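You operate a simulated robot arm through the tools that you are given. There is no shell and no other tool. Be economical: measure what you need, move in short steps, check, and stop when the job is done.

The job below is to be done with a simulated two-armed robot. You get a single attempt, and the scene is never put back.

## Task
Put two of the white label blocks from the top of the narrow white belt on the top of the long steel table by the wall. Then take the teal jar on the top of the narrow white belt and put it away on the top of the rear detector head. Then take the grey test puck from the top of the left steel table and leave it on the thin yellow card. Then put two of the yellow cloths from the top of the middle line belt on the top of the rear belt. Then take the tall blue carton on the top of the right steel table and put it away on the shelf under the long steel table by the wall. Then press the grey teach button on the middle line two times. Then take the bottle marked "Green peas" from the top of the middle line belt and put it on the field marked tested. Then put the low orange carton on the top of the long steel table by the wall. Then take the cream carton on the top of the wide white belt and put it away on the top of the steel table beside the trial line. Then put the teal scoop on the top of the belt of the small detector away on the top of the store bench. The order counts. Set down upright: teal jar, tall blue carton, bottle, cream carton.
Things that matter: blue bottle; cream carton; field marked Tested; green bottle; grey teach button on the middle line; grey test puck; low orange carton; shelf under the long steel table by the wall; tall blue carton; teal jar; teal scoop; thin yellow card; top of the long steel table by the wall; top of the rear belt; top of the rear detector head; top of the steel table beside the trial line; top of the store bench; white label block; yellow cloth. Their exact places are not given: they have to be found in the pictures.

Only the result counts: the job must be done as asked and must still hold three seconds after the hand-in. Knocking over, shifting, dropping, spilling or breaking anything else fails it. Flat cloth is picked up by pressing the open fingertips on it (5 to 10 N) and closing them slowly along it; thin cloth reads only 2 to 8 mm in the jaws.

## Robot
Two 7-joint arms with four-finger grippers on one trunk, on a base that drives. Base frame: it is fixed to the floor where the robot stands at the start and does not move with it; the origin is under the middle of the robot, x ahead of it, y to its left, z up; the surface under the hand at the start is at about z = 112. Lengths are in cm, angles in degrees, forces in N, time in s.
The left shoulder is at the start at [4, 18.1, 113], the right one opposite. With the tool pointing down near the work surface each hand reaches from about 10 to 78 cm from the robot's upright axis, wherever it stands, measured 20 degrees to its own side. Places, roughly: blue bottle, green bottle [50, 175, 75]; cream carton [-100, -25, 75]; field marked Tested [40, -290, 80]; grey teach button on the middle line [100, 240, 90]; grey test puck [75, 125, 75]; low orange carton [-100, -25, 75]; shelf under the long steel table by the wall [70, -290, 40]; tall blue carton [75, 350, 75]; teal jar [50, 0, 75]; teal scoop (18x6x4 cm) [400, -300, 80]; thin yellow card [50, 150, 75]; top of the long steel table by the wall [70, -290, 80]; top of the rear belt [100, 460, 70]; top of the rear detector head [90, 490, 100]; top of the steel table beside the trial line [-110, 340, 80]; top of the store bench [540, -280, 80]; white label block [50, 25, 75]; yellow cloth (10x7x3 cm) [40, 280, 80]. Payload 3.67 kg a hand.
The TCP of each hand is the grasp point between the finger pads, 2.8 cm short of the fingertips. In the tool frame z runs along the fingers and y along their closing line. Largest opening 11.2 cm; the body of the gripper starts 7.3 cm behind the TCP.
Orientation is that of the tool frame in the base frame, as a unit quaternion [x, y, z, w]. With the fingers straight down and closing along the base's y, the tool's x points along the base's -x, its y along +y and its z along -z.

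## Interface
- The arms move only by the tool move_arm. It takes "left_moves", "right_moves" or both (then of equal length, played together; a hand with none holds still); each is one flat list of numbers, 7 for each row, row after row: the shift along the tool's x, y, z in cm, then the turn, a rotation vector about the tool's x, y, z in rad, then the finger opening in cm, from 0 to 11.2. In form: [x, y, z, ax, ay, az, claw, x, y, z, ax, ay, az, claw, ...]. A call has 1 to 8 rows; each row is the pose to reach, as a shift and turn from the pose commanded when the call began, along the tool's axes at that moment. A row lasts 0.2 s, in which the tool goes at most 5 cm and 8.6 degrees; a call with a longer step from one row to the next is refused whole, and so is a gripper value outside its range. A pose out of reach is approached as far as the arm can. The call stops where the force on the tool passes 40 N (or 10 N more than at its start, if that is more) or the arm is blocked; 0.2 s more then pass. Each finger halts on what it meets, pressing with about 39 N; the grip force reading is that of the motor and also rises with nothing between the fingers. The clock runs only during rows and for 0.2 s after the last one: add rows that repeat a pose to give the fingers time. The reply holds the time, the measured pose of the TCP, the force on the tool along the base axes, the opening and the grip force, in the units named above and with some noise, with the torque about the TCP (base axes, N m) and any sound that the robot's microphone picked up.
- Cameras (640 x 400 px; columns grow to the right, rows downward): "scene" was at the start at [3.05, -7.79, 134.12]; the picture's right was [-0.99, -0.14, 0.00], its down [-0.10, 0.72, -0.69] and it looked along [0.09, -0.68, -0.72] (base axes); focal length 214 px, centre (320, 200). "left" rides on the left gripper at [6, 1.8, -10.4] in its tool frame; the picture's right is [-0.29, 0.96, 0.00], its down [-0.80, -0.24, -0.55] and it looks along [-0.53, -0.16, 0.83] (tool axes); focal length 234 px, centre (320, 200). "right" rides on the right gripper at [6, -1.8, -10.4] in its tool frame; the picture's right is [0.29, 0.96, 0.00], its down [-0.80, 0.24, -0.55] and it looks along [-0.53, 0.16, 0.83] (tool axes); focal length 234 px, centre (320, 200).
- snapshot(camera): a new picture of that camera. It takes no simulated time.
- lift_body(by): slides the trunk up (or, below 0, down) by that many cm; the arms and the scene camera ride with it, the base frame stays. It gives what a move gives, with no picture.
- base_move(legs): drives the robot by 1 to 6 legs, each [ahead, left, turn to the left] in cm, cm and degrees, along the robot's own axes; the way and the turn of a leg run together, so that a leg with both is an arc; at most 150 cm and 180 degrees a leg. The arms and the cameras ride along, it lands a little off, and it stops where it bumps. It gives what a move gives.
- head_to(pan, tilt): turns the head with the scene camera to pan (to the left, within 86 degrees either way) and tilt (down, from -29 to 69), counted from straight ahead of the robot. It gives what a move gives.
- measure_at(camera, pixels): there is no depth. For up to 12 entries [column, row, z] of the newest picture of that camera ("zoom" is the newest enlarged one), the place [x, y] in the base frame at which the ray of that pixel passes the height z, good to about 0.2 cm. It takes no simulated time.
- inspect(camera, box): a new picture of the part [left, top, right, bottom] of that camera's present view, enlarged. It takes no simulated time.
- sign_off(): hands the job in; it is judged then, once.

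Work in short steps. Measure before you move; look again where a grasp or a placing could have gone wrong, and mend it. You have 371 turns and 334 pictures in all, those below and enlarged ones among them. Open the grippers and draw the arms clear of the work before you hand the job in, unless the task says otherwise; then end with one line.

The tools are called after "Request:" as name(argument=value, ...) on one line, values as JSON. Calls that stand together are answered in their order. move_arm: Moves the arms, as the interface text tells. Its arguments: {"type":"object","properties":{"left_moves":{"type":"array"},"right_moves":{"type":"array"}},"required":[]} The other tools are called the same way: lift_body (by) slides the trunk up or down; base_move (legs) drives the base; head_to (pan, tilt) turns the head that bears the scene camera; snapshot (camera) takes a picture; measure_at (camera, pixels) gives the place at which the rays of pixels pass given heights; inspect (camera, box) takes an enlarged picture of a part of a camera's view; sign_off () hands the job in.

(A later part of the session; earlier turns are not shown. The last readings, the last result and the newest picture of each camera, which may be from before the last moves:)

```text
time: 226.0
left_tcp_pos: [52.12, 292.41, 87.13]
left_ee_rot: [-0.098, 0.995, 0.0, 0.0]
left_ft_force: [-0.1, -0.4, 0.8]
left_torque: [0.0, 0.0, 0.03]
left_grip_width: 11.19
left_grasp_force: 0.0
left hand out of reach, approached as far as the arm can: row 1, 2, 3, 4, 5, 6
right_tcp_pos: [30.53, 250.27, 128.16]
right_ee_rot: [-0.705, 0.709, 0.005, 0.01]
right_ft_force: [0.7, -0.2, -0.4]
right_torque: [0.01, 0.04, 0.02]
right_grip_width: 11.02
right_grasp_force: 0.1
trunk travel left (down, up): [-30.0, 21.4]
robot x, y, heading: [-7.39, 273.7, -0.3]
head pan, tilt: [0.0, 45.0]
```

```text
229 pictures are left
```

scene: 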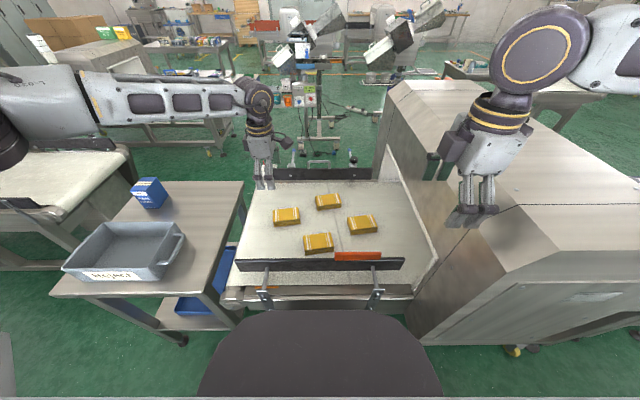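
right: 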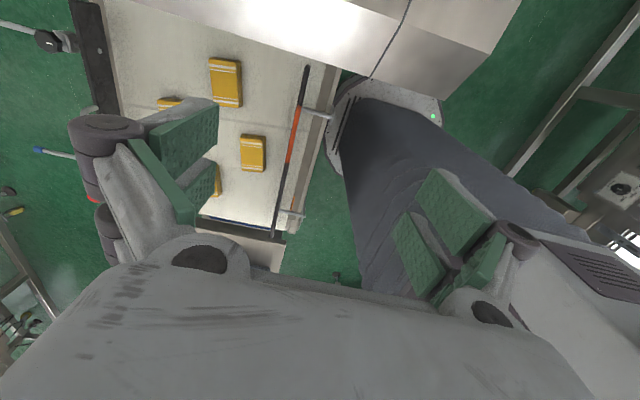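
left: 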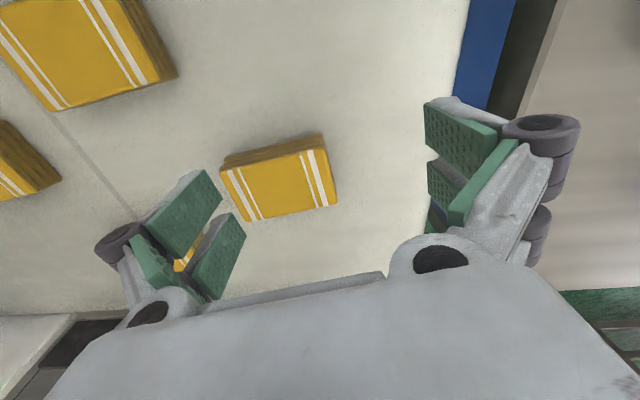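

The limit is due to trunk height; lower the trunk 9 cm with the hand raised a bit first.

Request:
move_arm(left_moves=[0, 0, -3, 0, 0, 0, 11.2, 0, 0, -6, 0, 0, 0, 11.2])

Request:
lift_body(by=-9)

Request:
move_arm(left_moves=[-1.6, -2, 0, 0, 0, 0, 11.2, -3.2, -4, 0, 0, 0, 0, 11.2, -3.2, -4.4, 0, 0, 0, 0, 11.2])

```text
time: 226.6
left_tcp_pos: [51.84, 292.45, 93.06]
left_ee_rot: [-0.099, 0.995, 0.001, -0.001]
left_ft_force: [0.5, -0.5, -0.2]
left_torque: [-0.01, 0.01, -0.04]
left_grip_width: 11.2
left_grasp_force: 0.0
right_tcp_pos: [30.47, 250.17, 128.22]
right_ee_rot: [-0.704, 0.71, 0.005, 0.01]
right_ft_force: [-0.2, -0.5, 0.0]
right_torque: [0.0, 0.01, 0.0]
right_grip_width: 11.01
right_grasp_force: 0.0
trunk travel left (down, up): [-30.0, 21.4]
robot x, y, heading: [-7.3, 273.61, -0.6]
head pan, tilt: [0.0, 45.0]
```

```text
time: 227.8
left_tcp_pos: [52.11, 292.56, 83.97]
left_ee_rot: [-0.098, 0.995, 0.0, 0.0]
left_ft_force: [0.7, 0.1, -0.9]
left_torque: [0.04, 0.0, -0.01]
left_grip_width: 11.23
left_grasp_force: 0.1
right_tcp_pos: [30.72, 250.14, 119.23]
right_ee_rot: [-0.705, 0.71, 0.005, 0.011]
right_ft_force: [0.0, -0.3, -0.1]
right_torque: [0.0, 0.02, -0.01]
right_grip_width: 10.97
right_grasp_force: 0.1
trunk travel left (down, up): [-21.0, 30.4]
robot x, y, heading: [-7.37, 273.77, -0.5]
head pan, tilt: [0.0, 45.0]
```

```text
time: 228.6
left_tcp_pos: [54.42, 290.72, 85.08]
left_ee_rot: [-0.098, 0.995, 0.0, 0.0]
left_ft_force: [0.5, -0.3, -0.4]
left_torque: [0.0, 0.05, 0.0]
left_grip_width: 11.2
left_grasp_force: 0.0
left hand out of reach, approached as far as the arm can: row 2, 3
right_tcp_pos: [30.55, 250.18, 119.23]
right_ee_rot: [-0.705, 0.709, 0.005, 0.011]
right_ft_force: [0.3, -1.1, 0.1]
right_torque: [-0.03, 0.02, 0.03]
right_grip_width: 11.0
right_grasp_force: 0.0
trunk travel left (down, up): [-21.0, 30.4]
robot x, y, heading: [-7.05, 273.85, -0.5]
head pan, tilt: [0.0, 45.0]
```

Let me see the left arm's configuration.

Request:
head_to(pan=30, tilt=40)

Request:
snapshot(camera="scene")

```text
time: 229.6
left_tcp_pos: [54.34, 290.68, 85.0]
left_ee_rot: [-0.098, 0.995, 0.001, 0.0]
left_ft_force: [0.3, -0.2, 0.4]
left_torque: [0.02, 0.04, 0.01]
left_grip_width: 11.21
left_grasp_force: 0.1
right_tcp_pos: [30.55, 250.15, 119.22]
right_ee_rot: [-0.704, 0.71, 0.006, 0.01]
right_ft_force: [-0.2, -0.1, -0.4]
right_torque: [-0.02, -0.01, 0.03]
right_grip_width: 11.0
right_grasp_force: 0.1
trunk travel left (down, up): [-21.0, 30.4]
robot x, y, heading: [-7.25, 274.02, -0.8]
head pan, tilt: [30.0, 40.0]
```

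```text
228 pictures are left
```

scene: 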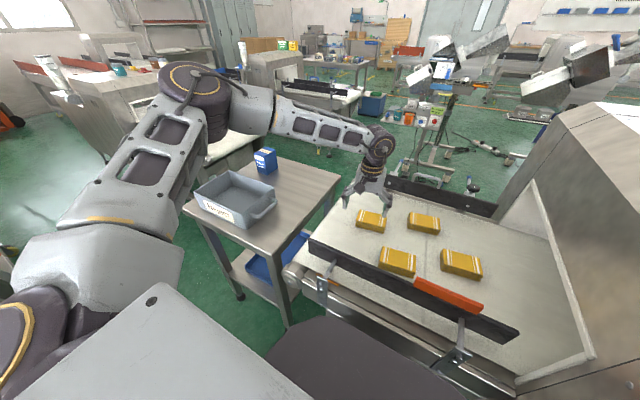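

The elbow isn't stretched, so it's a joint limit inward. I use the base instead: raise the right hand, turn the base 2.5° right and creep ahead.

Request:
move_arm(right_moves=[0, 1, -4, 0, 0, 0, 11, 0, 2, -8, 0, 0, 0, 11, 0, 3, -12, 0, 0, 0, 11, 0, 4, -15, 0, 0, 0, 11])

Request:
base_move(legs=[[1.3, 0, -2.4]])

Request:
snapshot(camera="left")

```text
time: 230.6
left_tcp_pos: [54.22, 290.64, 85.1]
left_ee_rot: [-0.098, 0.995, 0.0, 0.0]
left_ft_force: [-2.0, -0.9, -0.4]
left_torque: [0.01, 0.0, -0.05]
left_grip_width: 11.2
left_grasp_force: 0.0
right_tcp_pos: [26.21, 249.67, 134.25]
right_ee_rot: [-0.704, 0.71, 0.005, 0.011]
right_ft_force: [0.2, -0.1, -0.3]
right_torque: [0.03, -0.02, 0.0]
right_grip_width: 11.02
right_grasp_force: 0.0
trunk travel left (down, up): [-21.0, 30.4]
robot x, y, heading: [-7.07, 274.06, -0.4]
head pan, tilt: [30.0, 40.0]
```

```text
time: 231.5
left_tcp_pos: [55.44, 288.88, 84.96]
left_ee_rot: [-0.082, 0.997, 0.0, 0.0]
left_ft_force: [-0.1, 0.9, 1.2]
left_torque: [-0.02, 0.0, 0.01]
left_grip_width: 11.2
left_grasp_force: 0.1
right_tcp_pos: [26.07, 248.79, 134.21]
right_ee_rot: [-0.691, 0.723, 0.006, 0.01]
right_ft_force: [-0.5, 0.5, -0.5]
right_torque: [-0.01, -0.01, -0.04]
right_grip_width: 11.0
right_grasp_force: 0.1
trunk travel left (down, up): [-21.0, 30.4]
robot x, y, heading: [-6.87, 274.04, -2.6]
head pan, tilt: [30.0, 40.0]
stopped in leg 1: the robot was blocked; the commanded pose is now the measured one
```

```text
227 pictures are left
```

left: 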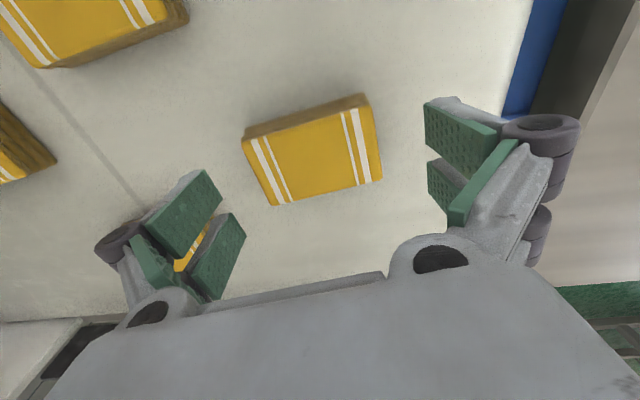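

Almost aligned. Measure again, then lower via trunk.

Request:
measure_at(camera="left", pixels=[[243, 139, 78], [368, 104, 78], [382, 179, 78], [273, 205, 78]])

```text
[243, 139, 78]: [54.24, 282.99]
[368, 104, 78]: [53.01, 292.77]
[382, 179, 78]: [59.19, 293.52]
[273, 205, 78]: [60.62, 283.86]
```

Need about (+1.3,−0.6). Try a small arm move.

Request:
move_arm(left_moves=[-1.2, -0.8, 0, 0, 0, 0, 11.2, -1.2, -0.8, 0, 0, 0, 0, 11.2])

```text
time: 232.1
left_tcp_pos: [55.71, 289.08, 85.29]
left_ee_rot: [-0.081, 0.997, -0.001, 0.001]
left_ft_force: [0.3, 0.0, 0.2]
left_torque: [0.02, 0.01, 0.03]
left_grip_width: 11.17
left_grasp_force: 0.0
left hand out of reach, approached as far as the arm can: row 1, 2
right_tcp_pos: [26.02, 248.79, 134.19]
right_ee_rot: [-0.691, 0.722, 0.005, 0.011]
right_ft_force: [1.1, -0.4, 0.3]
right_torque: [0.03, 0.02, 0.02]
right_grip_width: 11.0
right_grasp_force: 0.0
trunk travel left (down, up): [-21.0, 30.4]
robot x, y, heading: [-6.62, 274.37, -2.8]
head pan, tilt: [30.0, 40.0]
```

Use the base: 0.8 cm to the right.

Request:
base_move(legs=[[0, -0.8, 0]])

Request:
lift_body(by=-4)

Request:
snapshot(camera="left")

```text
time: 232.9
left_tcp_pos: [55.79, 288.33, 85.25]
left_ee_rot: [-0.081, 0.997, -0.001, 0.0]
left_ft_force: [-0.1, -0.1, 0.8]
left_torque: [0.0, 0.0, 0.01]
left_grip_width: 11.19
left_grasp_force: 0.0
right_tcp_pos: [25.97, 248.11, 134.15]
right_ee_rot: [-0.691, 0.722, 0.005, 0.01]
right_ft_force: [-0.3, -0.2, -0.5]
right_torque: [-0.04, -0.02, 0.02]
right_grip_width: 10.99
right_grasp_force: 0.0
trunk travel left (down, up): [-21.0, 30.4]
robot x, y, heading: [-6.55, 273.28, -2.9]
head pan, tilt: [30.0, 40.0]
```

```text
time: 233.7
left_tcp_pos: [55.74, 288.25, 81.25]
left_ee_rot: [-0.08, 0.997, -0.001, 0.001]
left_ft_force: [-0.6, 0.0, 0.2]
left_torque: [0.02, -0.02, 0.01]
left_grip_width: 11.2
left_grasp_force: 0.0
right_tcp_pos: [25.95, 247.99, 130.2]
right_ee_rot: [-0.692, 0.722, 0.006, 0.01]
right_ft_force: [0.1, -0.6, 0.1]
right_torque: [-0.01, -0.01, -0.01]
right_grip_width: 10.99
right_grasp_force: 0.1
trunk travel left (down, up): [-17.0, 34.4]
robot x, y, heading: [-6.65, 272.93, -2.5]
head pan, tilt: [30.0, 40.0]
```

```text
226 pictures are left
```

left: 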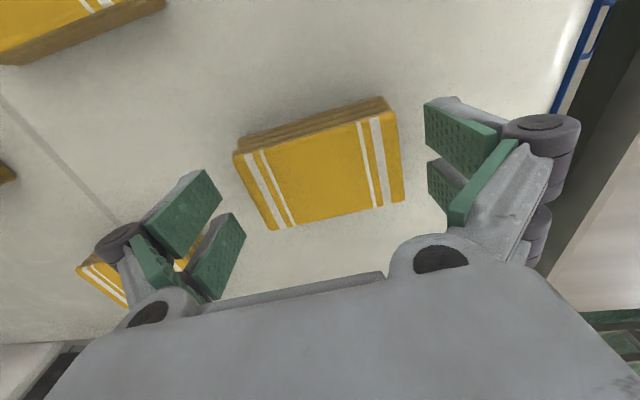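

Pack lies between the fingertips (edges 234–403 vs fingers 222–425). Lower 3 cm, then close.

Request:
lift_body(by=-2.9)

Request:
move_arm(left_moves=[0, 0, 0, 0, 0, 0, 10.5, 0, 0, 0, 0, 0, 0, 9.5, 0, 0, 0, 0, 0, 0, 8, 0, 0, 0, 0, 0, 0, 8])

Request:
snapshot(camera="left")

```text
time: 234.4
left_tcp_pos: [55.7, 288.33, 78.3]
left_ee_rot: [-0.082, 0.997, -0.001, 0.001]
left_ft_force: [-0.9, 0.3, 1.0]
left_torque: [-0.04, 0.0, -0.03]
left_grip_width: 11.21
left_grasp_force: 0.0
right_tcp_pos: [26.02, 247.98, 127.26]
right_ee_rot: [-0.691, 0.723, 0.005, 0.01]
right_ft_force: [-1.0, 0.7, 0.2]
right_torque: [0.05, 0.01, -0.01]
right_grip_width: 10.97
right_grasp_force: 0.1
trunk travel left (down, up): [-14.1, 37.3]
robot x, y, heading: [-6.68, 273.47, -2.7]
head pan, tilt: [30.0, 40.0]
```

```text
time: 235.4
left_tcp_pos: [55.71, 288.29, 78.49]
left_ee_rot: [-0.082, 0.997, -0.001, 0.001]
left_ft_force: [0.0, -0.1, 2.7]
left_torque: [0.09, 0.09, -0.01]
left_grip_width: 9.92
left_grasp_force: 38.5
right_tcp_pos: [26.09, 247.95, 127.23]
right_ee_rot: [-0.691, 0.723, 0.005, 0.011]
right_ft_force: [-0.3, -0.6, 0.3]
right_torque: [0.0, 0.02, 0.0]
right_grip_width: 11.0
right_grasp_force: 0.0
trunk travel left (down, up): [-14.1, 37.3]
robot x, y, heading: [-7.14, 273.39, -2.4]
head pan, tilt: [30.0, 40.0]
```

```text
225 pictures are left
```

left: 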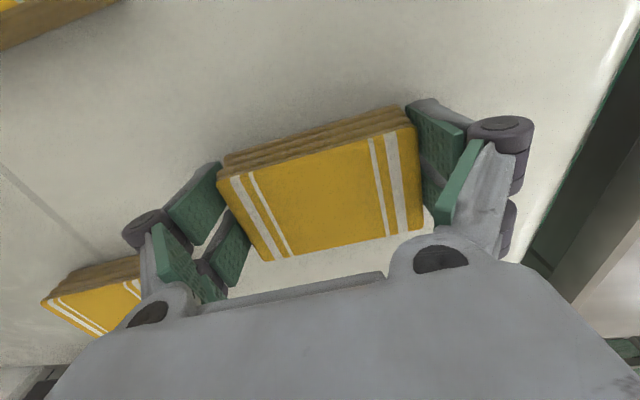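

Firm grip (9.9 cm). Lift with the trunk, turn the right tool back to 0 yaw.

Request:
lift_body(by=27)

Request:
move_arm(right_moves=[0, 0, 0, 0, 0, 0.147, 11.2, 0, 0, 0, 0, 0, 0.294, 11.2, 0, 0, 0, 0, 0, 0.441, 11.2, 0, 0, 0, 0, 0, 0.588, 11.2, 0, 0, 0, 0, 0, 0.735, 11.2, 0, 0, 0, 0, 0, 0.882, 11.2, 0, 0, 0, 0, 0, 1.029, 11.2, 0, 0, 0, 0, 0, 1.176, 11.2])

Request:
base_move(legs=[[-3, 0, 2.5], [0, 21, 0]])

Request:
head_to(pan=-5, tilt=50)

Request:
snapshot(camera="scene")

```text
time: 238.2
left_tcp_pos: [55.76, 288.26, 105.31]
left_ee_rot: [-0.081, 0.997, 0.0, 0.0]
left_ft_force: [0.8, -0.5, -1.9]
left_torque: [-0.02, 0.0, -0.03]
left_grip_width: 9.89
left_grasp_force: 39.0
right_tcp_pos: [26.04, 247.97, 154.25]
right_ee_rot: [-0.692, 0.722, 0.005, 0.01]
right_ft_force: [0.3, 0.3, 0.2]
right_torque: [-0.02, 0.0, 0.01]
right_grip_width: 11.01
right_grasp_force: 0.1
trunk travel left (down, up): [-41.1, 10.3]
robot x, y, heading: [-6.9, 273.12, -2.5]
head pan, tilt: [30.0, 40.0]
```

```text
time: 240.0
left_tcp_pos: [55.74, 288.36, 105.43]
left_ee_rot: [-0.08, 0.997, -0.001, 0.0]
left_ft_force: [-0.4, 0.1, 0.2]
left_torque: [0.02, -0.04, 0.0]
left_grip_width: 9.91
left_grasp_force: 38.7
right_tcp_pos: [26.07, 248.05, 154.26]
right_ee_rot: [-0.174, 0.985, 0.011, 0.006]
right_ft_force: [-0.5, -0.3, -0.4]
right_torque: [0.01, 0.03, 0.0]
right_grip_width: 11.21
right_grasp_force: 0.0
trunk travel left (down, up): [-41.1, 10.3]
robot x, y, heading: [-6.82, 273.32, -2.7]
head pan, tilt: [30.0, 40.0]
```

```text
time: 242.1
left_tcp_pos: [52.24, 311.39, 105.37]
left_ee_rot: [-0.104, 0.995, 0.0, 0.0]
left_ft_force: [-0.2, -0.5, -0.9]
left_torque: [0.04, 0.01, 0.01]
left_grip_width: 9.91
left_grasp_force: 39.2
right_tcp_pos: [24.37, 269.81, 154.19]
right_ee_rot: [-0.197, 0.98, 0.012, 0.005]
right_ft_force: [0.7, -0.2, -0.7]
right_torque: [0.07, 0.0, 0.01]
right_grip_width: 11.21
right_grasp_force: 0.1
trunk travel left (down, up): [-41.1, 10.3]
robot x, y, heading: [-10.05, 294.14, -0.1]
head pan, tilt: [30.0, 40.0]
```

```text
time: 243.1
left_tcp_pos: [52.05, 311.46, 105.28]
left_ee_rot: [-0.104, 0.995, -0.002, 0.0]
left_ft_force: [0.8, 0.4, 0.1]
left_torque: [0.01, -0.02, -0.02]
left_grip_width: 9.9
left_grasp_force: 39.3
right_tcp_pos: [24.32, 269.89, 154.16]
right_ee_rot: [-0.197, 0.98, 0.011, 0.006]
right_ft_force: [0.0, -0.5, -0.2]
right_torque: [-0.02, 0.0, 0.0]
right_grip_width: 11.2
right_grasp_force: 0.2
trunk travel left (down, up): [-41.1, 10.3]
robot x, y, heading: [-10.3, 294.04, 0.1]
head pan, tilt: [-5.0, 50.0]
```

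```text
224 pictures are left
```

scene: 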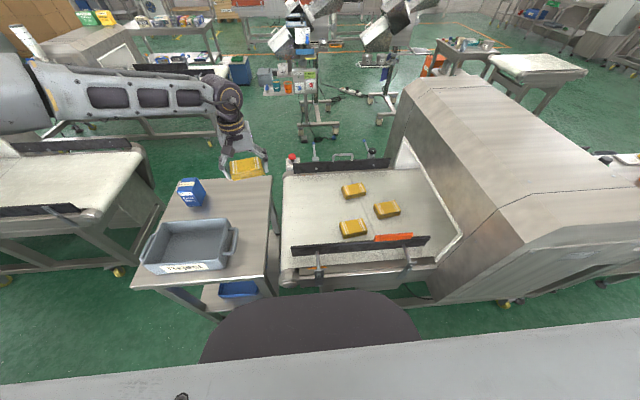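

Right hand next takes the pack at (352,228). Measure it.

Request:
inspect(camera="scene", box=[280, 165, 440, 265])

Request:
measure_at(camera="scene", pixels=[[352, 226, 78], [386, 207, 78], [354, 188, 78], [290, 249, 84], [428, 237, 84]])

```text
4.00 times, centred on (360, 215) of scene
```

zoom: 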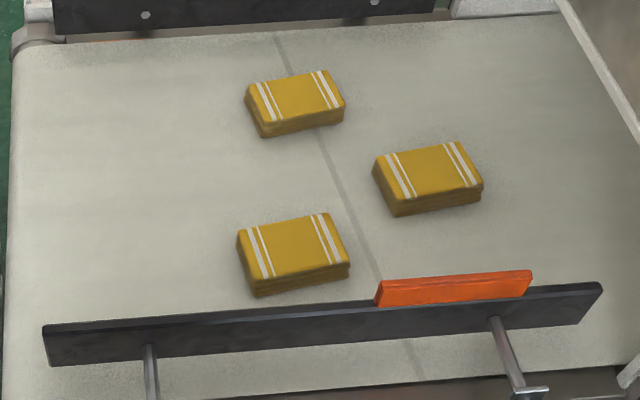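

```text
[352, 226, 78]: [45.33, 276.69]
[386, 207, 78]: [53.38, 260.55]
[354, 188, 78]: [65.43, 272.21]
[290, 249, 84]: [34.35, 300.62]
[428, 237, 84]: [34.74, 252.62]
```

Bring the right hand over the pack at (44.9,276.5).

Request:
move_arm(right_moves=[-2.7, -0.2, 4, 0, 0, 0.03, 11.2, -5.4, -0.45, 8, 0, 0, 0.06, 11.2, -8.1, -0.7, 12, 0, 0, 0.09, 11.2, -10.8, -0.9, 16, 0, 0, 0.12, 11.2, -13.5, -1.1, 20, 0, 0, 0.15, 11.2, -16.2, -1.35, 24, 0, 0, 0.18, 11.2, -18.9, -1.6, 28, 0, 0, 0.21, 11.2, -21.5, -1.8, 32, 0, 0, 0.25, 11.2])

Request:
lift_body(by=-18)

Request:
snapshot(camera="right")

Request:
snapshot(camera="left")

```text
time: 244.9
left_tcp_pos: [52.29, 311.53, 105.02]
left_ee_rot: [-0.103, 0.995, 0.0, -0.001]
left_ft_force: [-1.0, -0.1, -0.4]
left_torque: [-0.01, 0.05, -0.03]
left_grip_width: 9.92
left_grasp_force: 39.8
right_tcp_pos: [45.37, 276.95, 122.58]
right_ee_rot: [-0.072, 0.997, 0.012, 0.003]
right_ft_force: [0.6, -0.1, 0.4]
right_torque: [0.03, 0.04, 0.0]
right_grip_width: 11.2
right_grasp_force: 0.0
trunk travel left (down, up): [-41.1, 10.3]
robot x, y, heading: [-9.64, 294.03, -0.1]
head pan, tilt: [-5.0, 50.0]
```

```text
time: 246.9
left_tcp_pos: [52.13, 311.43, 87.5]
left_ee_rot: [-0.104, 0.995, -0.001, 0.0]
left_ft_force: [0.0, 1.4, -0.3]
left_torque: [-0.02, 0.0, 0.01]
left_grip_width: 9.92
left_grasp_force: 39.0
right_tcp_pos: [45.01, 277.03, 104.81]
right_ee_rot: [-0.074, 0.997, 0.011, 0.004]
right_ft_force: [-1.1, -0.8, 0.9]
right_torque: [-0.02, -0.01, -0.02]
right_grip_width: 11.19
right_grasp_force: 0.0
trunk travel left (down, up): [-23.1, 28.3]
robot x, y, heading: [-9.97, 293.93, 0.1]
head pan, tilt: [-5.0, 50.0]
```

```text
222 pictures are left
```

right: 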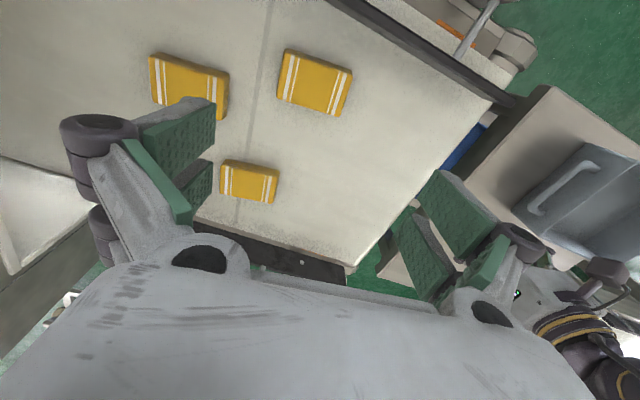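

```text
221 pictures are left
```

left: 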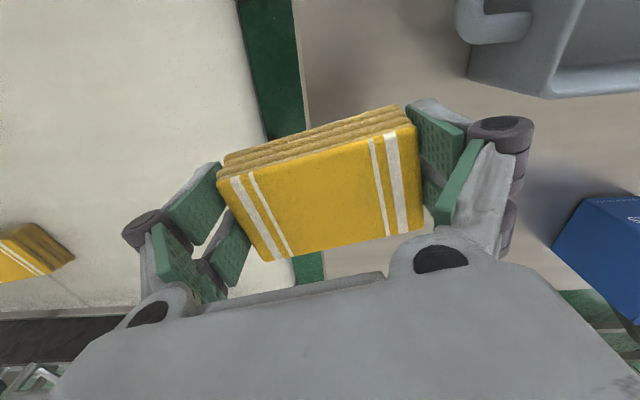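

Left hand is low near the tray/carton, so I raise it; measure pack corners in the right view.

Request:
measure_at(camera="right", pixels=[[286, 50, 78], [352, 70, 78], [342, 116, 78], [278, 96, 78]])

Request:
move_arm(left_moves=[0, 0, -4.5, 0, 0, 0, 8, 0, 0, -9, 0, 0, 0, 8, 0, 0, -13.5, 0, 0, 0, 8, 0, 0, -18, 0, 0, 0, 8, 0, 0, -22, 0, 0, 0, 8])

```text
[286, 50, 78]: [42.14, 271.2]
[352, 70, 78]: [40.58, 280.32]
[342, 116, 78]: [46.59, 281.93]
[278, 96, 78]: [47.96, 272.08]
```

```text
time: 248.1
left_tcp_pos: [51.97, 311.71, 109.29]
left_ee_rot: [-0.104, 0.995, -0.002, 0.0]
left_ft_force: [0.5, -0.5, -0.3]
left_torque: [0.01, 0.02, 0.02]
left_grip_width: 9.89
left_grasp_force: 38.8
right_tcp_pos: [45.08, 276.94, 104.67]
right_ee_rot: [-0.073, 0.997, 0.011, 0.004]
right_ft_force: [0.3, -0.2, 0.0]
right_torque: [0.01, -0.04, 0.0]
right_grip_width: 11.19
right_grasp_force: 0.0
trunk travel left (down, up): [-23.1, 28.3]
robot x, y, heading: [-9.77, 293.77, -0.1]
head pan, tilt: [-5.0, 50.0]
```

Align to (44.3,276.4), level, and lower to ~TCP 82.

Request:
move_arm(right_moves=[0.8, -0.4, 4, 0.02, 0.01, 0, 11.2, 0.8, -0.4, 8.5, 0.02, 0.01, 0, 11.2, 0.8, -0.4, 13, 0.02, 0.01, 0, 11.2, 0.8, -0.4, 17.5, 0.02, 0.01, 0, 11.2, 0.8, -0.4, 22, 0.02, 0.01, 0, 11.2, 0.8, -0.4, 22, 0.02, 0.01, 0, 11.2])

Request:
snapshot(camera="right")

```text
time: 249.5
left_tcp_pos: [51.96, 311.69, 109.39]
left_ee_rot: [-0.104, 0.995, 0.0, 0.001]
left_ft_force: [0.8, 0.2, -0.1]
left_torque: [-0.01, -0.02, 0.01]
left_grip_width: 9.92
left_grasp_force: 39.3
right_tcp_pos: [44.3, 277.03, 82.73]
right_ee_rot: [-0.072, 0.997, 0.001, 0.001]
right_ft_force: [-0.7, -0.3, -0.2]
right_torque: [0.0, -0.01, 0.02]
right_grip_width: 11.21
right_grasp_force: 0.1
trunk travel left (down, up): [-23.1, 28.3]
robot x, y, heading: [-10.19, 294.02, -0.1]
head pan, tilt: [-5.0, 50.0]
```

```text
220 pictures are left
```

right: 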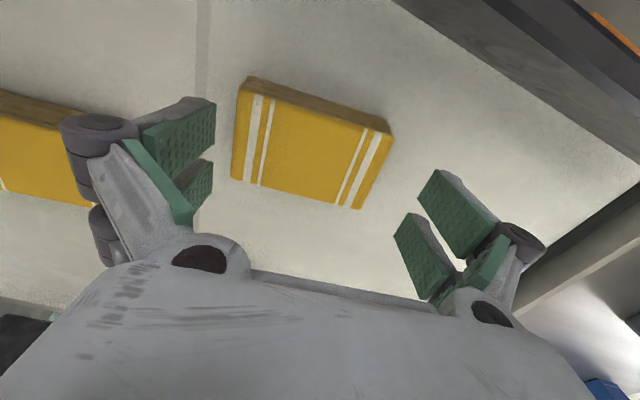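

Centred within ~0.4 cm. Shift −0.4, lower 4.4 cm and close.

Request:
move_arm(right_moves=[0, -0.4, 2, 0, 0, 0, 11.2, 0, -0.4, 4.4, 0, 0, 0, 11.2, 0, -0.4, 4.4, 0, 0, 0, 11.2, 0, -0.4, 4.4, 0, 0, 0, 9.5, 0, -0.4, 4.4, 0, 0, 0, 8, 0, -0.4, 4.4, 0, 0, 0, 8])

Request:
snapshot(camera="right")

```text
time: 250.9
left_tcp_pos: [51.94, 311.63, 109.34]
left_ee_rot: [-0.103, 0.995, -0.001, 0.0]
left_ft_force: [0.0, 0.3, -0.6]
left_torque: [-0.02, 0.01, 0.01]
left_grip_width: 9.91
left_grasp_force: 38.8
right_tcp_pos: [44.48, 276.62, 78.28]
right_ee_rot: [-0.074, 0.997, 0.001, 0.0]
right_ft_force: [0.6, -0.8, 5.3]
right_torque: [-0.05, -0.03, -0.02]
right_grip_width: 9.89
right_grasp_force: 39.0
trunk travel left (down, up): [-23.1, 28.3]
robot x, y, heading: [-10.07, 294.13, -0.2]
head pan, tilt: [-5.0, 50.0]
```

```text
219 pictures are left
```

right: 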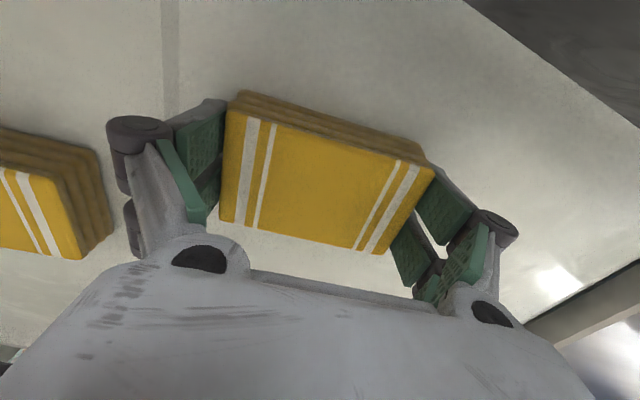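

Both packs held. Lift everything high and drive toward the rear belt by the known corridor.

Request:
move_arm(right_moves=[0, 0, -4.5, 0, 0, 0, 8, 0, 0, -9, 0, 0, 0, 8, 0, 0, -13.5, 0, 0, 0, 8, 0, 0, -18, 0, 0, 0, 8, 0, 0, -22, 0, 0, 0, 8, 0, 0, -26, 0, 0, 0, 8])

Request:
lift_body(by=24)

Request:
base_move(legs=[[-15, 45, 0], [27, 30, 0], [2, 58, 0]])

```text
time: 252.3
left_tcp_pos: [51.92, 311.76, 109.4]
left_ee_rot: [-0.104, 0.995, -0.001, 0.0]
left_ft_force: [-0.1, 0.4, -0.3]
left_torque: [-0.02, -0.02, -0.01]
left_grip_width: 9.92
left_grasp_force: 38.7
right_tcp_pos: [44.23, 276.77, 104.44]
right_ee_rot: [-0.074, 0.997, 0.001, 0.0]
right_ft_force: [0.9, -0.6, -0.4]
right_torque: [0.01, -0.06, -0.01]
right_grip_width: 9.89
right_grasp_force: 39.0
trunk travel left (down, up): [-23.1, 28.3]
robot x, y, heading: [-9.83, 294.05, 0.4]
head pan, tilt: [-5.0, 50.0]
```

```text
time: 254.8
left_tcp_pos: [52.04, 311.73, 133.41]
left_ee_rot: [-0.103, 0.995, -0.001, 0.0]
left_ft_force: [0.3, 0.1, -0.3]
left_torque: [0.01, -0.01, 0.0]
left_grip_width: 9.91
left_grasp_force: 39.2
right_tcp_pos: [44.31, 276.77, 128.36]
right_ee_rot: [-0.073, 0.997, 0.002, 0.0]
right_ft_force: [1.0, 0.2, 0.0]
right_torque: [-0.04, 0.0, 0.0]
right_grip_width: 9.9
right_grasp_force: 39.2
trunk travel left (down, up): [-47.1, 4.3]
robot x, y, heading: [-9.79, 293.93, -0.1]
head pan, tilt: [-5.0, 50.0]
```

```text
time: 262.8
left_tcp_pos: [67.88, 444.63, 133.45]
left_ee_rot: [-0.097, 0.995, 0.001, 0.0]
left_ft_force: [0.1, 0.0, 0.0]
left_torque: [0.03, 0.02, -0.01]
left_grip_width: 9.88
left_grasp_force: 39.3
right_tcp_pos: [59.61, 409.95, 128.47]
right_ee_rot: [-0.066, 0.998, 0.001, 0.0]
right_ft_force: [0.3, -0.3, -0.8]
right_torque: [0.0, 0.03, 0.01]
right_grip_width: 9.91
right_grasp_force: 39.2
trunk travel left (down, up): [-47.1, 4.3]
robot x, y, heading: [5.86, 427.95, -0.7]
head pan, tilt: [-5.0, 50.0]
```

Arrived at (6,428). Ahead 16 and look.

Request:
base_move(legs=[[16, 0, 0.7]])

Request:
snapshot(camera="scene")

Request:
snapshot(camera="left")

Request:
snapshot(camera="right")

```text
time: 264.2
left_tcp_pos: [83.37, 444.92, 133.54]
left_ee_rot: [-0.099, 0.995, -0.001, 0.002]
left_ft_force: [-0.1, -0.2, 0.3]
left_torque: [-0.01, -0.03, -0.01]
left_grip_width: 9.92
left_grasp_force: 38.9
right_tcp_pos: [75.27, 410.04, 128.56]
right_ee_rot: [-0.068, 0.998, 0.001, 0.002]
right_ft_force: [-1.0, 0.6, 0.3]
right_torque: [0.03, -0.03, -0.02]
right_grip_width: 9.91
right_grasp_force: 38.7
trunk travel left (down, up): [-47.1, 4.3]
robot x, y, heading: [21.84, 427.96, -0.4]
head pan, tilt: [-5.0, 50.0]
```

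```text
218 pictures are left
```

scene: 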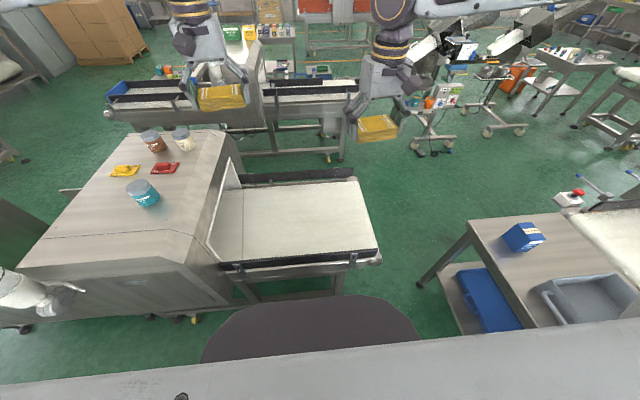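

```text
217 pictures are left
```

left: 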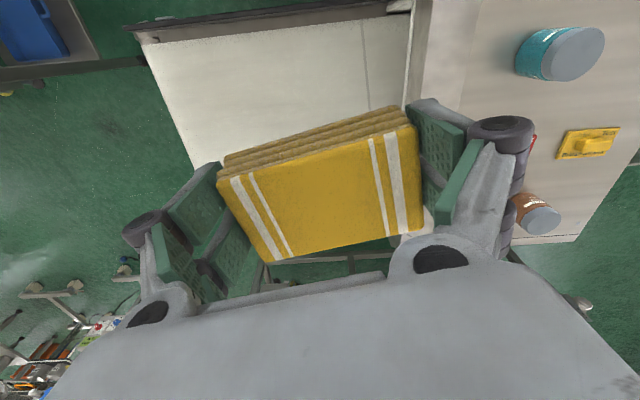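

```text
216 pictures are left
```

right: 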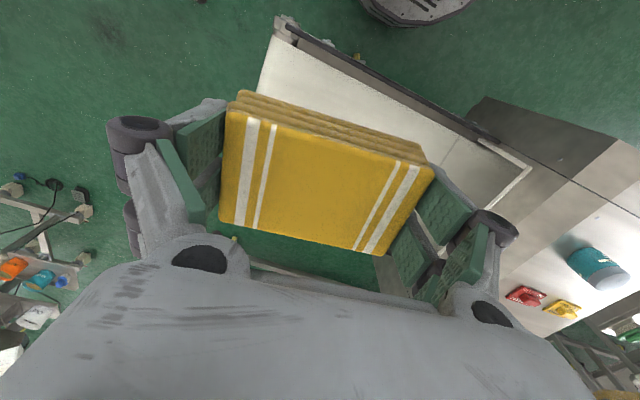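

The left forearm would pass close to the head, so I shift the base 8 cm right and place both packs: left at ~(84,437), right at ~(83,406).

Request:
base_move(legs=[[0, -8, 0.4]])

Request:
move_arm(left_moves=[0, 0, 3, 0, 0, 0, 8, 0, 0, 3, 0, 0, 0, 8], right_moves=[-4, 1.5, 0, 0, 0, 0, 8, -8, 2.9, 0, 0, 0, 0, 8])

Request:
lift_body(by=-22)

Request:
snapshot(camera="scene")

```text
time: 265.3
left_tcp_pos: [83.36, 438.2, 133.44]
left_ee_rot: [-0.103, 0.995, -0.004, 0.001]
left_ft_force: [0.1, 1.1, -0.2]
left_torque: [-0.08, -0.03, -0.02]
left_grip_width: 9.88
left_grasp_force: 39.0
right_tcp_pos: [75.83, 403.35, 128.54]
right_ee_rot: [-0.073, 0.997, -0.002, 0.0]
right_ft_force: [-0.9, 1.7, 0.1]
right_torque: [-0.09, -0.05, 0.02]
right_grip_width: 9.92
right_grasp_force: 38.9
trunk travel left (down, up): [-47.1, 4.3]
robot x, y, heading: [21.48, 419.97, -0.1]
head pan, tilt: [-5.0, 50.0]
```

```text
time: 265.9
left_tcp_pos: [83.54, 438.07, 130.09]
left_ee_rot: [-0.103, 0.995, -0.003, 0.0]
left_ft_force: [-0.4, 0.4, 0.4]
left_torque: [-0.06, -0.05, -0.03]
left_grip_width: 9.9
left_grasp_force: 39.5
right_tcp_pos: [82.55, 406.42, 127.97]
right_ee_rot: [-0.072, 0.997, -0.003, -0.002]
right_ft_force: [-0.1, -0.1, -7.4]
right_torque: [0.01, 0.03, 0.03]
right_grip_width: 9.9
right_grasp_force: 39.1
right hand out of reach, approached as far as the arm can: row 2
trunk travel left (down, up): [-47.1, 4.3]
robot x, y, heading: [21.5, 419.89, 0.1]
head pan, tilt: [-5.0, 50.0]
```

```text
time: 268.2
left_tcp_pos: [83.49, 437.54, 108.25]
left_ee_rot: [-0.102, 0.995, -0.001, 0.0]
left_ft_force: [-0.6, 0.5, 1.0]
left_torque: [0.0, 0.01, -0.02]
left_grip_width: 9.88
left_grasp_force: 39.1
right_tcp_pos: [82.51, 406.06, 106.4]
right_ee_rot: [-0.074, 0.997, 0.002, 0.001]
right_ft_force: [-0.1, -0.3, -0.8]
right_torque: [0.05, 0.01, -0.01]
right_grip_width: 9.92
right_grasp_force: 38.8
trunk travel left (down, up): [-25.1, 26.3]
robot x, y, heading: [21.49, 419.73, -0.2]
head pan, tilt: [-5.0, 50.0]
```

```text
215 pictures are left
```

scene: 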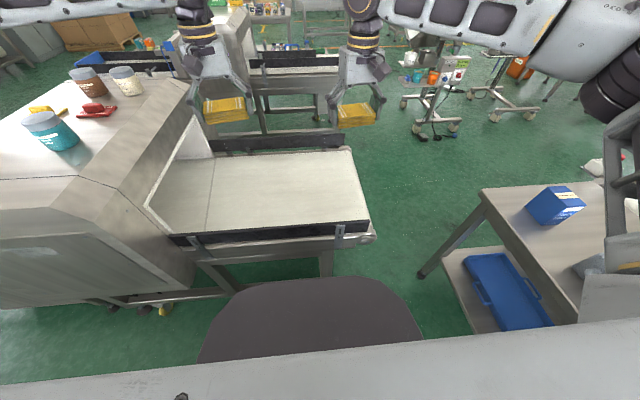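

Measure the belt edges at candidate heights.

Request:
measure_at(camera="scene", pixels=[[366, 222, 72], [352, 152, 72], [180, 235, 74], [210, 158, 72], [366, 222, 69], [352, 152, 69], [300, 185, 70]])

Request:
measure_at(camera="right", pixels=[[320, 200, 70]])

```text
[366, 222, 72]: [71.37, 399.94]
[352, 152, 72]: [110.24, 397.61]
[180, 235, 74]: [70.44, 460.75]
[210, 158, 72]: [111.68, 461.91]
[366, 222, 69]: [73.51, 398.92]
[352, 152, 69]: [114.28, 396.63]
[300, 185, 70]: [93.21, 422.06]
```

```text
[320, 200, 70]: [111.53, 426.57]
```

Belt x≈73–112. Lower both arms 8 cm, then the trunk.

Request:
move_arm(left_moves=[0, 0, 4, 0, 0, 0, 8, 0, 0, 8, 0, 0, 0, 8, 0, 0, 12, 0, 0, 0, 8], right_moves=[0, 0, 4, 0, 0, 0, 8, 0, 0, 8, 0, 0, 0, 8, 0, 0, 10.2, 0, 0, 0, 8])

Request:
lift_body(by=-12)

Request:
snapshot(camera="scene")

```text
time: 269.0
left_tcp_pos: [83.47, 437.76, 96.03]
left_ee_rot: [-0.102, 0.995, -0.001, 0.0]
left_ft_force: [0.5, 0.0, 0.3]
left_torque: [-0.02, 0.0, -0.01]
left_grip_width: 9.88
left_grasp_force: 38.5
right_tcp_pos: [82.36, 405.83, 96.31]
right_ee_rot: [-0.073, 0.997, 0.003, 0.002]
right_ft_force: [-1.1, -0.3, -0.2]
right_torque: [-0.01, 0.02, 0.0]
right_grip_width: 9.86
right_grasp_force: 38.8
right hand out of reach, approached as far as the arm can: row 3
trunk travel left (down, up): [-25.1, 26.3]
robot x, y, heading: [21.54, 420.08, -0.3]
head pan, tilt: [-5.0, 50.0]
```

```text
time: 270.5
left_tcp_pos: [83.39, 437.82, 84.03]
left_ee_rot: [-0.103, 0.995, -0.001, 0.001]
left_ft_force: [0.1, 0.2, -0.8]
left_torque: [-0.01, -0.02, 0.0]
left_grip_width: 9.91
left_grasp_force: 38.8
right_tcp_pos: [82.49, 405.85, 84.2]
right_ee_rot: [-0.074, 0.997, 0.002, 0.003]
right_ft_force: [-0.1, 0.0, 0.3]
right_torque: [0.0, -0.04, 0.02]
right_grip_width: 9.91
right_grasp_force: 39.4
trunk travel left (down, up): [-13.1, 38.3]
robot x, y, heading: [21.81, 419.96, -0.4]
head pan, tilt: [-5.0, 50.0]
```

```text
214 pictures are left
```

scene: 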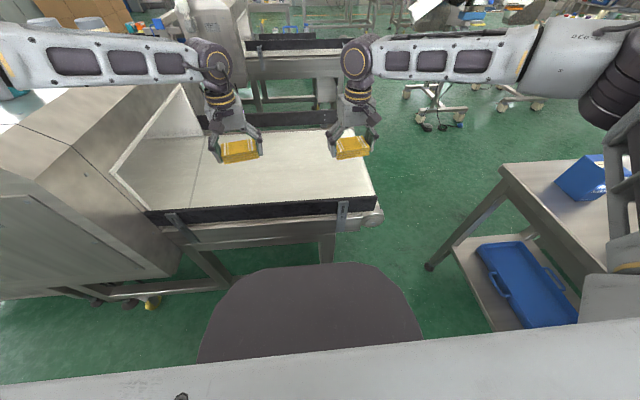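

The left forearm is near the jar on the head; check by looking left.

Request:
head_to(pan=40, tilt=40)

Request:
snapshot(camera="scene")

```text
time: 271.6
left_tcp_pos: [83.29, 437.78, 84.05]
left_ee_rot: [-0.102, 0.995, -0.001, 0.0]
left_ft_force: [-0.5, 0.0, -0.2]
left_torque: [0.0, 0.01, -0.03]
left_grip_width: 9.91
left_grasp_force: 39.3
right_tcp_pos: [82.41, 405.77, 84.22]
right_ee_rot: [-0.072, 0.997, 0.001, 0.002]
right_ft_force: [0.4, 0.1, 0.1]
right_torque: [0.02, 0.0, -0.01]
right_grip_width: 9.92
right_grasp_force: 39.3
trunk travel left (down, up): [-13.1, 38.3]
robot x, y, heading: [21.68, 419.91, -0.0]
head pan, tilt: [40.0, 40.0]
```

```text
213 pictures are left
```

scene: 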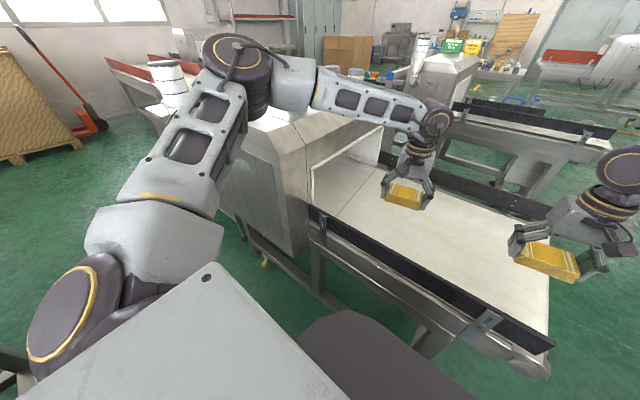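

The forearm is close to the housing corner. I move the left hand 8 cm toward the belt's free end first.

Request:
move_arm(left_moves=[0, -4, -1, 0, 0, 0, 8, 0, -8, -2, 0, 0, 0, 8, 0, -8, -2, 0, 0, 0, 8])

Request:
snapshot(camera="scene")

```text
time: 272.4
left_tcp_pos: [82.1, 433.3, 86.33]
left_ee_rot: [-0.104, 0.995, -0.001, 0.0]
left_ft_force: [-1.1, -0.2, -0.3]
left_torque: [0.0, 0.02, -0.02]
left_grip_width: 9.91
left_grasp_force: 38.9
left hand out of reach, approached as far as the arm can: row 1, 2, 3
right_tcp_pos: [82.42, 405.8, 84.16]
right_ee_rot: [-0.073, 0.997, 0.002, 0.001]
right_ft_force: [0.0, 0.8, -1.7]
right_torque: [0.0, 0.01, 0.02]
right_grip_width: 9.93
right_grasp_force: 39.1
trunk travel left (down, up): [-13.1, 38.3]
robot x, y, heading: [21.51, 420.05, -0.1]
head pan, tilt: [40.0, 40.0]
```

```text
212 pictures are left
```

scene: 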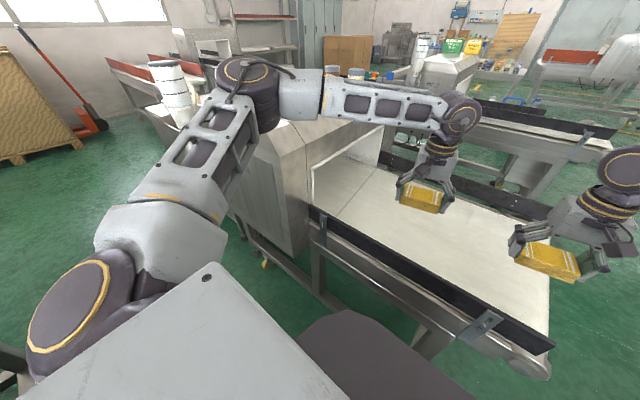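

Better. I shift the base 5 cm right too (right hand compensating +4), gaining clearance.

Request:
base_move(legs=[[0, -5, 0]])

Request:
move_arm(right_moves=[0, 2, 0, 0, 0, 0, 8, 0, 4, 0, 0, 0, 0, 8, 0, 4, 0, 0, 0, 0, 8])

Request:
lift_body(by=-5)

Request:
snapshot(camera="scene")

```text
time: 273.4
left_tcp_pos: [82.15, 428.14, 86.5]
left_ee_rot: [-0.104, 0.995, -0.002, 0.002]
left_ft_force: [0.3, -0.3, -0.3]
left_torque: [0.07, 0.0, -0.02]
left_grip_width: 9.91
left_grasp_force: 39.1
right_tcp_pos: [82.41, 400.75, 84.26]
right_ee_rot: [-0.072, 0.997, 0.003, 0.001]
right_ft_force: [-0.9, -1.3, -0.5]
right_torque: [0.08, -0.02, 0.04]
right_grip_width: 9.91
right_grasp_force: 39.3
trunk travel left (down, up): [-13.1, 38.3]
robot x, y, heading: [21.68, 415.22, -0.2]
head pan, tilt: [40.0, 40.0]
```

```text
time: 274.1
left_tcp_pos: [81.96, 428.24, 86.31]
left_ee_rot: [-0.103, 0.995, -0.001, 0.001]
left_ft_force: [-0.2, -0.5, -1.1]
left_torque: [-0.01, 0.03, -0.01]
left_grip_width: 9.91
left_grasp_force: 39.1
right_tcp_pos: [80.11, 402.89, 84.67]
right_ee_rot: [-0.072, 0.997, 0.003, 0.001]
right_ft_force: [-0.2, 1.1, 0.1]
right_torque: [-0.06, 0.01, 0.0]
right_grip_width: 9.91
right_grasp_force: 38.5
right hand out of reach, approached as far as the arm can: row 1, 2, 3
trunk travel left (down, up): [-13.1, 38.3]
robot x, y, heading: [21.33, 414.93, -0.1]
head pan, tilt: [40.0, 40.0]
```

```text
time: 275.1
left_tcp_pos: [82.12, 428.34, 81.46]
left_ee_rot: [-0.103, 0.995, -0.003, 0.001]
left_ft_force: [0.9, 0.2, -0.4]
left_torque: [-0.02, -0.02, -0.03]
left_grip_width: 9.9
left_grasp_force: 38.7
right_tcp_pos: [80.36, 402.96, 79.64]
right_ee_rot: [-0.072, 0.997, 0.003, 0.002]
right_ft_force: [0.4, -0.7, -0.6]
right_torque: [0.01, 0.0, -0.01]
right_grip_width: 9.9
right_grasp_force: 38.6
trunk travel left (down, up): [-8.1, 43.3]
robot x, y, heading: [21.6, 414.9, 0.0]
head pan, tilt: [40.0, 40.0]
```

```text
211 pictures are left
```

scene: 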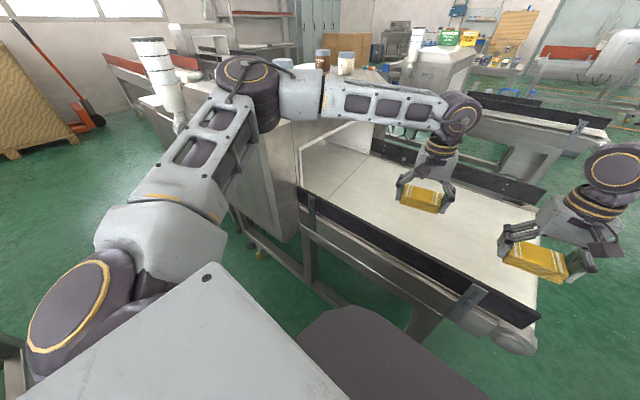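

Shift base back left 2.5 cm so the right pack is fully on the belt, then lower further.

Request:
base_move(legs=[[0, 2.7, 0]])

Request:
lift_body(by=-4.2)

```text
time: 275.9
left_tcp_pos: [82.04, 430.97, 81.27]
left_ee_rot: [-0.103, 0.995, -0.002, 0.001]
left_ft_force: [-0.6, -0.1, -0.1]
left_torque: [-0.04, 0.02, -0.03]
left_grip_width: 9.9
left_grasp_force: 39.0
right_tcp_pos: [80.3, 405.69, 79.48]
right_ee_rot: [-0.072, 0.997, 0.002, 0.003]
right_ft_force: [0.4, 0.4, 0.0]
right_torque: [-0.04, -0.01, -0.03]
right_grip_width: 9.91
right_grasp_force: 39.2
trunk travel left (down, up): [-8.1, 43.3]
robot x, y, heading: [21.42, 417.51, -0.2]
head pan, tilt: [40.0, 40.0]
```

```text
time: 276.7
left_tcp_pos: [81.88, 430.82, 77.1]
left_ee_rot: [-0.103, 0.995, -0.001, 0.001]
left_ft_force: [-0.1, -0.3, -0.4]
left_torque: [0.0, 0.02, -0.01]
left_grip_width: 9.89
left_grasp_force: 39.2
right_tcp_pos: [80.07, 405.58, 75.45]
right_ee_rot: [-0.073, 0.997, 0.003, 0.003]
right_ft_force: [-0.3, 0.9, -0.4]
right_torque: [0.03, 0.02, 0.01]
right_grip_width: 9.91
right_grasp_force: 39.7
trunk travel left (down, up): [-3.9, 47.5]
robot x, y, heading: [21.66, 417.5, 0.0]
head pan, tilt: [40.0, 40.0]
```

Not touching yet. Lower 2 cm more and use the left arm for its extra.

Request:
lift_body(by=-2)

Request:
move_arm(left_moves=[0, 0, 0.7, 0, 0, 0, 8, 0, 0, 1.4, 0, 0, 0, 8])

```text
time: 277.4
left_tcp_pos: [81.89, 430.82, 75.25]
left_ee_rot: [-0.103, 0.995, -0.001, 0.0]
left_ft_force: [0.0, 0.5, -1.1]
left_torque: [0.03, -0.03, -0.04]
left_grip_width: 9.87
left_grasp_force: 38.6
right_tcp_pos: [80.08, 405.47, 73.51]
right_ee_rot: [-0.072, 0.997, 0.003, 0.003]
right_ft_force: [-0.3, -0.5, -1.3]
right_torque: [0.0, 0.02, 0.02]
right_grip_width: 9.91
right_grasp_force: 39.0
trunk travel left (down, up): [-1.9, 49.5]
robot x, y, heading: [21.09, 417.59, -0.2]
head pan, tilt: [40.0, 40.0]
```

```text
time: 278.0
left_tcp_pos: [81.74, 430.87, 74.04]
left_ee_rot: [-0.103, 0.995, -0.001, 0.003]
left_ft_force: [-0.2, -0.7, -0.4]
left_torque: [0.01, 0.0, -0.04]
left_grip_width: 9.87
left_grasp_force: 38.9
right_tcp_pos: [80.08, 405.45, 73.55]
right_ee_rot: [-0.072, 0.997, 0.003, 0.003]
right_ft_force: [-0.9, 0.9, -0.8]
right_torque: [0.02, 0.04, -0.03]
right_grip_width: 9.92
right_grasp_force: 39.5
trunk travel left (down, up): [-1.9, 49.5]
robot x, y, heading: [21.69, 417.68, 0.1]
head pan, tilt: [40.0, 40.0]
```

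Still no contact; lower the last bit.

Request:
lift_body(by=-1.5)

Request:
snapshot(camera="right")

```text
time: 278.6
left_tcp_pos: [81.77, 431.06, 72.53]
left_ee_rot: [-0.102, 0.995, -0.001, 0.002]
left_ft_force: [-0.5, 0.6, -0.6]
left_torque: [-0.02, -0.02, 0.02]
left_grip_width: 9.88
left_grasp_force: 38.9
right_tcp_pos: [80.14, 405.54, 72.04]
right_ee_rot: [-0.073, 0.997, 0.003, 0.003]
right_ft_force: [0.2, 0.2, -0.3]
right_torque: [-0.01, -0.01, 0.02]
right_grip_width: 9.87
right_grasp_force: 38.2
trunk travel left (down, up): [-0.4, 51.0]
robot x, y, heading: [21.87, 417.9, 0.1]
head pan, tilt: [40.0, 40.0]
```

```text
210 pictures are left
```

right: 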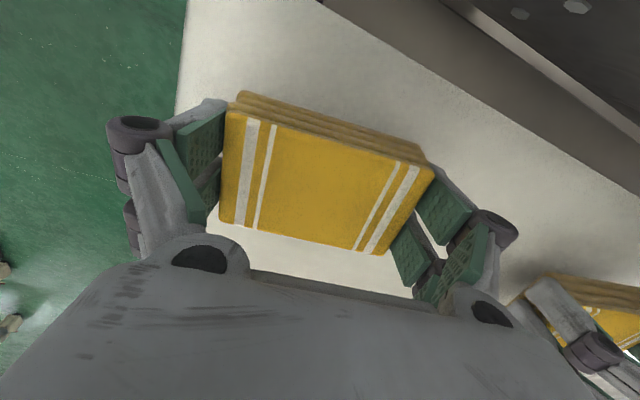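

Trunk is at its bottom; arms go down slowly to contact.

Request:
move_arm(left_moves=[0, 0, 1, 0, 0, 0, 8, 0, 0, 2, 0, 0, 0, 8, 0, 0, 3, 0, 0, 0, 8, 0, 0, 4, 0, 0, 0, 8], right_moves=[0, 0, 1, 0, 0, 0, 8, 0, 0, 2, 0, 0, 0, 8, 0, 0, 3, 0, 0, 0, 8, 0, 0, 4, 0, 0, 0, 8])

```text
time: 279.6
left_tcp_pos: [81.68, 431.12, 70.08]
left_ee_rot: [-0.102, 0.995, -0.007, 0.009]
left_ft_force: [-1.0, 0.4, 14.0]
left_torque: [0.5, 0.27, 0.07]
left_grip_width: 9.93
left_grasp_force: 38.5
left hand out of reach, approached as far as the arm can: row 3, 4
right_tcp_pos: [80.07, 405.24, 69.65]
right_ee_rot: [-0.073, 0.997, 0.005, 0.011]
right_ft_force: [-5.1, 0.2, 20.2]
right_torque: [-1.16, 0.41, -0.44]
right_grip_width: 9.92
right_grasp_force: 39.2
right hand out of reach, approached as far as the arm can: row 3, 4
trunk travel left (down, up): [-0.4, 51.0]
robot x, y, heading: [21.41, 417.8, -0.3]
head pan, tilt: [40.0, 40.0]
stopped in row 4 (right hand): the force on the tool passed its limit at 58 N (the readings are from after the stop); the commanded pose is now the measured one
```

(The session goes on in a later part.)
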